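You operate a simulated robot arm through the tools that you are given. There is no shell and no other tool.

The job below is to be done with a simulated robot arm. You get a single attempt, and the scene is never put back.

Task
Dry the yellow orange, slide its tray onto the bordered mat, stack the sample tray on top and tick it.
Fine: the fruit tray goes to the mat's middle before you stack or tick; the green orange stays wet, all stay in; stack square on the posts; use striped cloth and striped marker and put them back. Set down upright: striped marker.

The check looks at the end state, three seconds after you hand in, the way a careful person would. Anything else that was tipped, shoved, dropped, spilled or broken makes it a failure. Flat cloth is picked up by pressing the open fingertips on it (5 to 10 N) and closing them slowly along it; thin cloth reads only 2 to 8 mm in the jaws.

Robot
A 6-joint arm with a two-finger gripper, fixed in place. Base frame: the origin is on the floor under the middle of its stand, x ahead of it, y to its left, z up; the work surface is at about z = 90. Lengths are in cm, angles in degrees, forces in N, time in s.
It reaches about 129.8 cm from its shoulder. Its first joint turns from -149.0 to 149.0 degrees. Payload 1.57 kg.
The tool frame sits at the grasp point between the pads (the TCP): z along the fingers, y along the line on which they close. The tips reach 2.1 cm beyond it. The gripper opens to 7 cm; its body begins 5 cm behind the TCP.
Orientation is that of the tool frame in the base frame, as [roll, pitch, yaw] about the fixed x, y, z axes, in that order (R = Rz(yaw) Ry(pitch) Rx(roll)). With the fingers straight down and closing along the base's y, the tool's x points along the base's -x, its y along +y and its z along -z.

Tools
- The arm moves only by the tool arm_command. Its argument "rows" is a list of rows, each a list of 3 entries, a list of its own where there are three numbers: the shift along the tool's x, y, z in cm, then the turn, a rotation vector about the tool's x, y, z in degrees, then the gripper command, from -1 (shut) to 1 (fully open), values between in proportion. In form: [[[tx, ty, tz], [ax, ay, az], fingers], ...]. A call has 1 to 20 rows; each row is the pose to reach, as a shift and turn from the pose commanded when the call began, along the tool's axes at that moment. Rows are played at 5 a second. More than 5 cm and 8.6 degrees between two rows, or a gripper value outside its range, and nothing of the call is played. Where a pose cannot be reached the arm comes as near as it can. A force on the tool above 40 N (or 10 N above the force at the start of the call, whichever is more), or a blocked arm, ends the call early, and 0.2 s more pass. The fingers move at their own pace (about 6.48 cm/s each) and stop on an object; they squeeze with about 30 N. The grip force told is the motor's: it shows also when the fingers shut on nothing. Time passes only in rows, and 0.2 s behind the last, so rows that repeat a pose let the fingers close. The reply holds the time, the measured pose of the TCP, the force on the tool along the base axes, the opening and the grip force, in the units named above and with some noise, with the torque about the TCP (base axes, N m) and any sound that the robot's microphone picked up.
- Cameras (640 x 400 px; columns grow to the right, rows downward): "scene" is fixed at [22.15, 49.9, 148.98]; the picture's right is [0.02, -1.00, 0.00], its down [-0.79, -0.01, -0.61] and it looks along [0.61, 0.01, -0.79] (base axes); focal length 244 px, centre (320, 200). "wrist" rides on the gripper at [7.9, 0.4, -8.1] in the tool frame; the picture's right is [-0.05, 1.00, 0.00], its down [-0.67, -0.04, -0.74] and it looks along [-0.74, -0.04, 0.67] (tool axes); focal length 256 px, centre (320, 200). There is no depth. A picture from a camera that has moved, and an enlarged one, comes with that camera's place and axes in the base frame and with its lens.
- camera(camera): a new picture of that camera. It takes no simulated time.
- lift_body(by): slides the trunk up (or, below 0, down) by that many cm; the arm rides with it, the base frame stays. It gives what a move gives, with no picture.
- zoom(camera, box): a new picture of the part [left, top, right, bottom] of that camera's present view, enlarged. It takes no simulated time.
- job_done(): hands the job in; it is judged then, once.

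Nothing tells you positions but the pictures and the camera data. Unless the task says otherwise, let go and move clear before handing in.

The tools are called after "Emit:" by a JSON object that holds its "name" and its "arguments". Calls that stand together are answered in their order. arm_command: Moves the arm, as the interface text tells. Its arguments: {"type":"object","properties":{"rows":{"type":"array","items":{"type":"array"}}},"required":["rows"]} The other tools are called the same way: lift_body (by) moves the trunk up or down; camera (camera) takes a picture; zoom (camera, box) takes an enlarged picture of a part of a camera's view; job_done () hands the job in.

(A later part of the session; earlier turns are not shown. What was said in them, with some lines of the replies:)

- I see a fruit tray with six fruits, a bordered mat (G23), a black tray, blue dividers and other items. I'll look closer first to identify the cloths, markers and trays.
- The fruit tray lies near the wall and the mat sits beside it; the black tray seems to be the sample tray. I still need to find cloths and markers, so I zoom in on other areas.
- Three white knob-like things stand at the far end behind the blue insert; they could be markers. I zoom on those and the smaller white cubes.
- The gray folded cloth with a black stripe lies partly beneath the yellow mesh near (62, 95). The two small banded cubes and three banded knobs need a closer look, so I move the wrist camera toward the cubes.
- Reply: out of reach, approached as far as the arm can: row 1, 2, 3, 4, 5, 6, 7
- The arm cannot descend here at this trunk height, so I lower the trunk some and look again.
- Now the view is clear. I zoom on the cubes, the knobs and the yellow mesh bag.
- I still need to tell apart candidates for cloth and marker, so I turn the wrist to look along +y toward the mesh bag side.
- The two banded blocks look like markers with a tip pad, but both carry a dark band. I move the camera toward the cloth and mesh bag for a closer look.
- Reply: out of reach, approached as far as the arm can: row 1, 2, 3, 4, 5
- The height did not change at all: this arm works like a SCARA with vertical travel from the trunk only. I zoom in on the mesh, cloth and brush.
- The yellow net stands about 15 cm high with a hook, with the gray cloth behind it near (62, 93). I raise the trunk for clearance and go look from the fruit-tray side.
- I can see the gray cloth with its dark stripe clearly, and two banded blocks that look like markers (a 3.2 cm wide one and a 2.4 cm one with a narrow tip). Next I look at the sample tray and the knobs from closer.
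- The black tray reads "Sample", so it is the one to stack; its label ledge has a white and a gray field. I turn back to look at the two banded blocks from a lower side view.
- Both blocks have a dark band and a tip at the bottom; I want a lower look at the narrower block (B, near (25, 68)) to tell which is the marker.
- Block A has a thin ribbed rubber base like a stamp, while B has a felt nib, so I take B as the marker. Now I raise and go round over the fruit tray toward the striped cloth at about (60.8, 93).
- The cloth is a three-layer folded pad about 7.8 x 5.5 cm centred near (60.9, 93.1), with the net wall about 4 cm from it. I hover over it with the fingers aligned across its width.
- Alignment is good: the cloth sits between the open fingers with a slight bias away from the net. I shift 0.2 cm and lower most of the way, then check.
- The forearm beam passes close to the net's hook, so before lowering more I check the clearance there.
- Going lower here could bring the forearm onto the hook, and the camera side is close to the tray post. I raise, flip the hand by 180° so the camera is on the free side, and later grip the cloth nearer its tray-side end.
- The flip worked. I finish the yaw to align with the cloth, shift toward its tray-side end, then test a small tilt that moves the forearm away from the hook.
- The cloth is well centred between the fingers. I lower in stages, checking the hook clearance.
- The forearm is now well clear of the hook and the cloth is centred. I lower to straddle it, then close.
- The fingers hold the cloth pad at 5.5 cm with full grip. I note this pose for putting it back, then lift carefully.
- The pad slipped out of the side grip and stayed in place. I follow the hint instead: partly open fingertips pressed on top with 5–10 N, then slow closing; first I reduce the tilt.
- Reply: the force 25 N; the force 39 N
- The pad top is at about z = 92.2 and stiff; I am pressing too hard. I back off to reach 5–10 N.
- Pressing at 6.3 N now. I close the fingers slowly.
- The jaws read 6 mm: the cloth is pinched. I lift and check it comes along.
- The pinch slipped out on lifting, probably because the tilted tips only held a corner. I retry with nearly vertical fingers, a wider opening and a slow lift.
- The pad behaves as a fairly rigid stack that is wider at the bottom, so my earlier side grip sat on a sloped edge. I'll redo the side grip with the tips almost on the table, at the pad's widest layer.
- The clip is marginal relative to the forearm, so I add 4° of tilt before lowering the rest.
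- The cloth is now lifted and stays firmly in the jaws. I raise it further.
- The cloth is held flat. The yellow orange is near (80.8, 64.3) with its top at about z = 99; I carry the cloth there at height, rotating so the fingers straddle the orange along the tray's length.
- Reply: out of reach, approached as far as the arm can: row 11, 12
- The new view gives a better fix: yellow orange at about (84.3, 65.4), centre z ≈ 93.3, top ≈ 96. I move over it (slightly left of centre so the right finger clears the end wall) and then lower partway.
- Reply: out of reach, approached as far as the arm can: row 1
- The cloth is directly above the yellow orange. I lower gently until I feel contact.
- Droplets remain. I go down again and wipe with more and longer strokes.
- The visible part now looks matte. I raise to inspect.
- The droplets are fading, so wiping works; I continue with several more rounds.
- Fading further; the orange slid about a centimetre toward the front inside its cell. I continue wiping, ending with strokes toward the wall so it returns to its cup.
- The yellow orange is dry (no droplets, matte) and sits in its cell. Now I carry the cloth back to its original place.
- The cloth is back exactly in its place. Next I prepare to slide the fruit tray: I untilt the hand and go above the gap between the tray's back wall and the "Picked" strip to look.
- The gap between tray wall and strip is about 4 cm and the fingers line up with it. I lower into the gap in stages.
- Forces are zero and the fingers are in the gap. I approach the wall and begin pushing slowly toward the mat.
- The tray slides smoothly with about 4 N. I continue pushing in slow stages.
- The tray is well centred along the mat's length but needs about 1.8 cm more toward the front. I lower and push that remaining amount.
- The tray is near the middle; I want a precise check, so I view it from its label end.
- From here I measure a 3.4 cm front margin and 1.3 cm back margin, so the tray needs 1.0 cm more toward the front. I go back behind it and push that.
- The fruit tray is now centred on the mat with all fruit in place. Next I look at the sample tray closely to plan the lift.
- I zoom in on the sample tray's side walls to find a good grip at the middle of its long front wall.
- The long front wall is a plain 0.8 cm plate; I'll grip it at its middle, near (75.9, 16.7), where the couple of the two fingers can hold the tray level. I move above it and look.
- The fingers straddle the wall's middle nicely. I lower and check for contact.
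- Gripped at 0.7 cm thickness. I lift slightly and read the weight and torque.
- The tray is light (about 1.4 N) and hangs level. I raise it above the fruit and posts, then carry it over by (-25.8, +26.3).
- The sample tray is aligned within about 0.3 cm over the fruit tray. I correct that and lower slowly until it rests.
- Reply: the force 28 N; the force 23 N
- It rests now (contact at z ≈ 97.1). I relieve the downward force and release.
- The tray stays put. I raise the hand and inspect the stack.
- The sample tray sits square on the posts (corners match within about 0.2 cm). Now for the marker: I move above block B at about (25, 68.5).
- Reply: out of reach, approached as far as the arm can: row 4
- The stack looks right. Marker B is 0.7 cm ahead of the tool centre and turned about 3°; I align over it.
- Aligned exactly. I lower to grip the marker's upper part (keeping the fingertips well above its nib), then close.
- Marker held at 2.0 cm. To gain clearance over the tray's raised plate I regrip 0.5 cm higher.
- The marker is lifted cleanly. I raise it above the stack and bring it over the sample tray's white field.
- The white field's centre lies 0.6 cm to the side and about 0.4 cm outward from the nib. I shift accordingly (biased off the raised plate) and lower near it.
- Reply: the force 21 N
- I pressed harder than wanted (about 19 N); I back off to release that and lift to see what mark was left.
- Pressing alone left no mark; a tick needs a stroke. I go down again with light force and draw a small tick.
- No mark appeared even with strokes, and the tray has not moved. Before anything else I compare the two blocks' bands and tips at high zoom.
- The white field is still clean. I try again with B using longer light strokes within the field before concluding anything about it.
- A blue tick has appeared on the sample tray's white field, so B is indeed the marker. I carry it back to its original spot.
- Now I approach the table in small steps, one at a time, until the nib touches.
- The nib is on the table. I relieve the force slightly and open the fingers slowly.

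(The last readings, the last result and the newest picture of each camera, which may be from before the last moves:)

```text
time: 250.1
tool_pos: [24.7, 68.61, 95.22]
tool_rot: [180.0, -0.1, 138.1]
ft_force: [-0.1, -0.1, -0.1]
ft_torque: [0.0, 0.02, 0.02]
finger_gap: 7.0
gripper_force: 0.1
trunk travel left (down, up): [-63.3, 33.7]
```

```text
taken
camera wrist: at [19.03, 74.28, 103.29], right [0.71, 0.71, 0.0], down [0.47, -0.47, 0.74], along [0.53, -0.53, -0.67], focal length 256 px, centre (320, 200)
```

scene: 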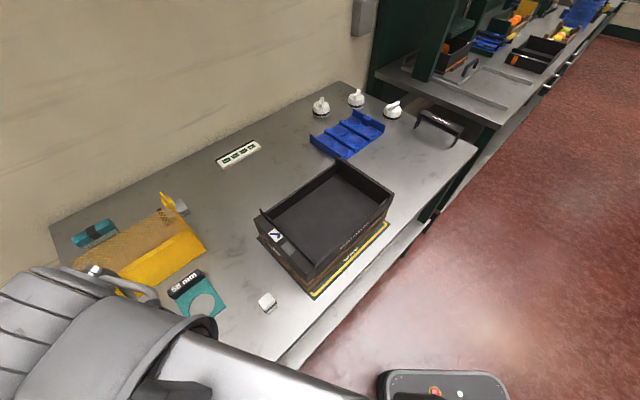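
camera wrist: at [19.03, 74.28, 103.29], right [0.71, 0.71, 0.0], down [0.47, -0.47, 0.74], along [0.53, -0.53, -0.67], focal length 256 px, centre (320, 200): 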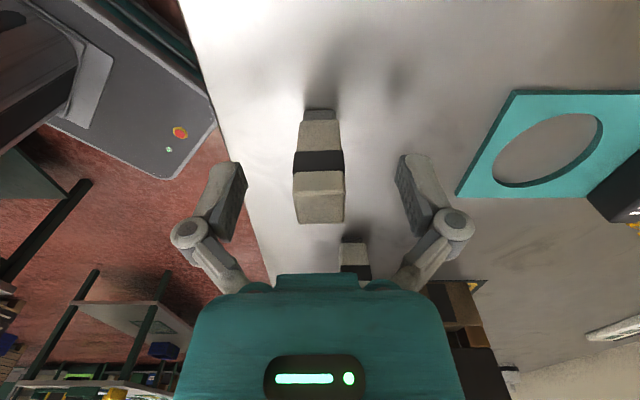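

The marker stands upright in its place. I raise straight up and move clear to inspect everything.

Emit:
{"name": "lift_body", "arguments": {"by": 19}}

Emit:
{"name": "arm_command", "arguments": {"rows": [[[-2, -4, 0], [0, 0, 0], 1], [[-4, -8, 0], [0, 0, 0], 1], [[-6, -12, 0], [0, 0, 0], 1], [[-6, -16, 0], [0, 0, 0], 1], [[-6, -20, 0], [0, 0, 0], 1]]}}

Emit:
{"name": "camera", "arguments": {"camera": "scene"}}

Emit:
{"name": "camera", "arguments": {"camera": "wrist"}}

```text
time: 252.2
tool_pos: [24.69, 68.7, 114.15]
tool_rot: [180.0, -0.1, 138.1]
ft_force: [0.7, 0.1, 0.1]
ft_torque: [0.0, 0.03, -0.01]
finger_gap: 7.0
gripper_force: 0.2
trunk travel left (down, up): [-82.3, 14.7]
```

```text
time: 253.3
tool_pos: [15.96, 49.72, 114.18]
tool_rot: [180.0, 0.0, 138.1]
ft_force: [0.5, 0.1, 0.3]
ft_torque: [-0.04, 0.02, 0.04]
finger_gap: 7.0
gripper_force: 0.1
trunk travel left (down, up): [-82.3, 14.7]
```

```text
taken
```

scene: 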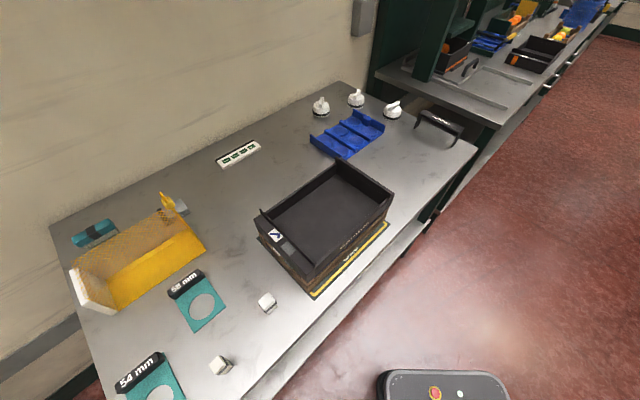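

```text
taken
camera wrist: at [10.27, 55.34, 122.31], right [0.71, 0.71, 0.0], down [0.47, -0.47, 0.74], along [0.53, -0.53, -0.67], focal length 256 px, centre (320, 200)
```

wrist: 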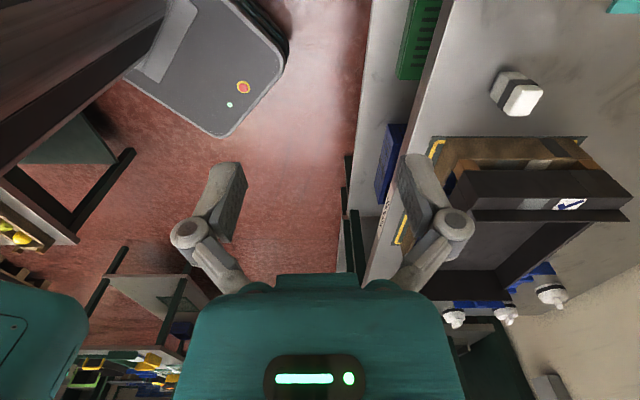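

Everything looks in place; I zoom in for a final check of the stack, marker and cloth.

Emit:
{"name": "zoom", "arguments": {"camera": "scene", "box": [240, 150, 410, 310]}}

Emit:
{"name": "zoom", "arguments": {"camera": "scene", "box": [200, 280, 300, 380]}}

Emit:
{"name": "zoom", "arguments": {"camera": "scene", "box": [60, 180, 220, 280]}}

Emit:
{"name": "zoom", "arguments": {"camera": "scene", "box": [290, 80, 480, 170]}}

Emit:
{"name": "zoom", "arguments": {"camera": "scene", "box": [270, 230, 350, 310]}}

Emit:
{"name": "zoom", "arguments": {"camera": "scene", "box": [335, 180, 405, 250]}}

```text
2.50 times, centred on (325, 230) of scene
camera zoom: at [22.15, 49.9, 148.98], right [0.02, -1.0, 0.0], down [-0.79, -0.01, -0.61], along [0.61, 0.01, -0.79], focal length 609 px, centre (308, 125)
```

zoom: 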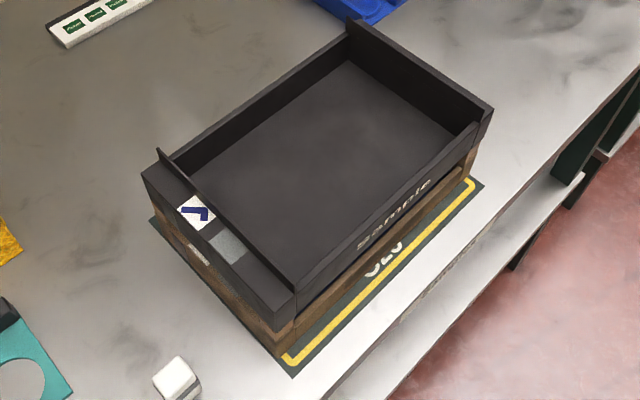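

```text
4.00 times, centred on (250, 330) of scene
camera zoom: at [22.15, 49.9, 148.98], right [0.02, -1.0, 0.0], down [-0.79, -0.01, -0.61], along [0.61, 0.01, -0.79], focal length 974 px, centre (600, -320)
```

zoom: 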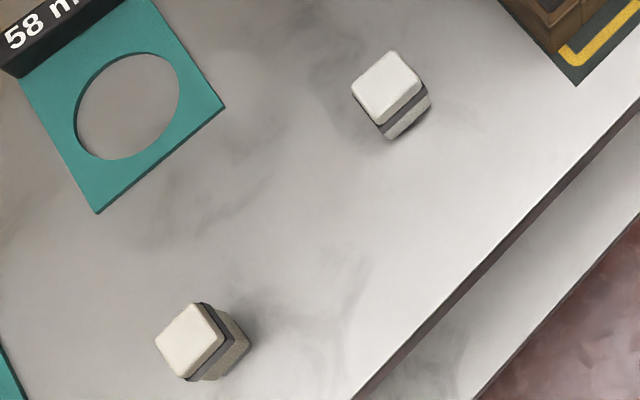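

```text
4.00 times, centred on (140, 230) of scene
camera zoom: at [22.15, 49.9, 148.98], right [0.02, -1.0, 0.0], down [-0.79, -0.01, -0.61], along [0.61, 0.01, -0.79], focal length 974 px, centre (1040, 80)
```

zoom: 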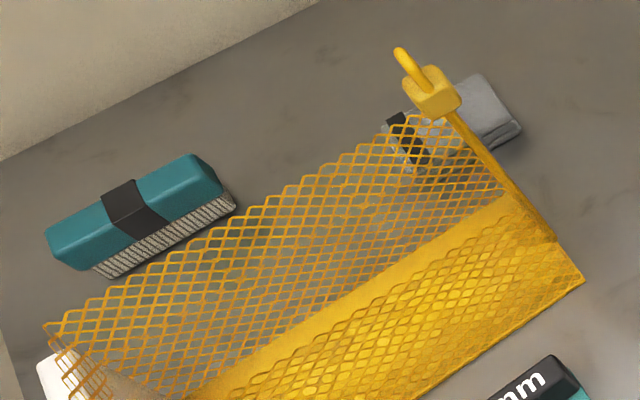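

```text
3.37 times, centred on (385, 125) of scene
camera zoom: at [22.15, 49.9, 148.98], right [0.02, -1.0, 0.0], down [-0.79, -0.01, -0.61], along [0.61, 0.01, -0.79], focal length 820 px, centre (101, 453)
```

zoom: 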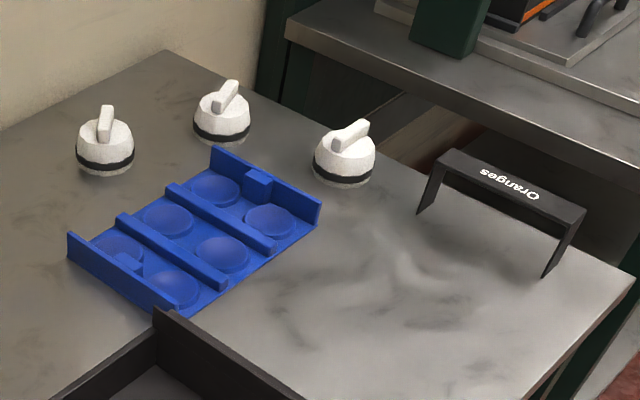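

```text
5.00 times, centred on (310, 270) of scene
camera zoom: at [22.15, 49.9, 148.98], right [0.02, -1.0, 0.0], down [-0.79, -0.01, -0.61], along [0.61, 0.01, -0.79], focal length 1217 px, centre (370, -150)
```

zoom: 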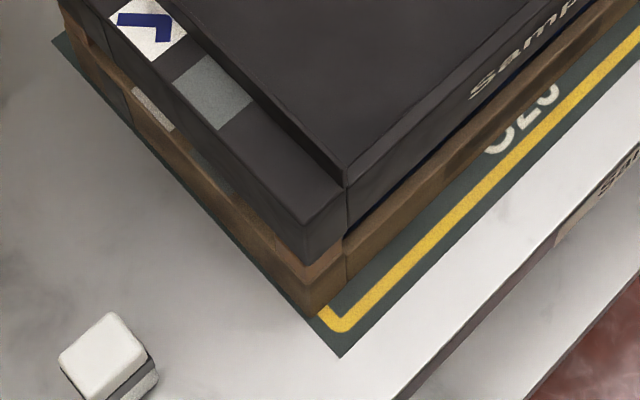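

```text
5.71 times, centred on (370, 215) of scene
camera zoom: at [22.15, 49.9, 148.98], right [0.02, -1.0, 0.0], down [-0.79, -0.01, -0.61], along [0.61, 0.01, -0.79], focal length 1391 px, centre (34, 114)
```

zoom: 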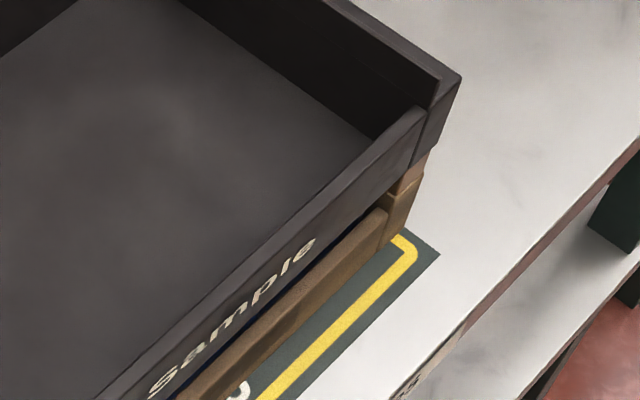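

The yellow orange was dry and all the fruit was in its tray when I stacked. The fruit tray sits mid-mat, and the sample tray is square on its posts with a blue tick. The striped cloth is back in place and the striped marker stands upright in its spot; nothing else has moved and the arm is clear. I hand the job in.

Emit:
{"name": "job_done", "arguments": {}}

```text
The job is handed in.
```

The job is handed in, and in the last pictures everything was in its place.

- **Yellow orange:** it is dry; after wiping with the striped cloth no droplets showed. The green orange was not touched. All six fruits were in the tray before stacking; the sample tray now hides them, so I could not check again at the end.
- **Fruit tray:** it sits in the middle of the bordered mat. I moved it there before stacking or ticking.
- **Sample tray:** it rests on the four posts. At the label end, its corners matched the fruit tray's to about 0.2 cm; the far end looked square in the pictures. There is a blue tick on its white field.
- **Striped cloth:** it is back where it was, to within about 0.4 cm.
- **Striped marker:** it stands upright in its original spot. Both small blocks have a dark band, so I chose the narrower one by its nib; the tick it left showed it was a marker.

The marker left no mark on the first two tries (one press of about 20 N, then short strokes), and longer strokes then made the tick. The tray did not move during any of this.
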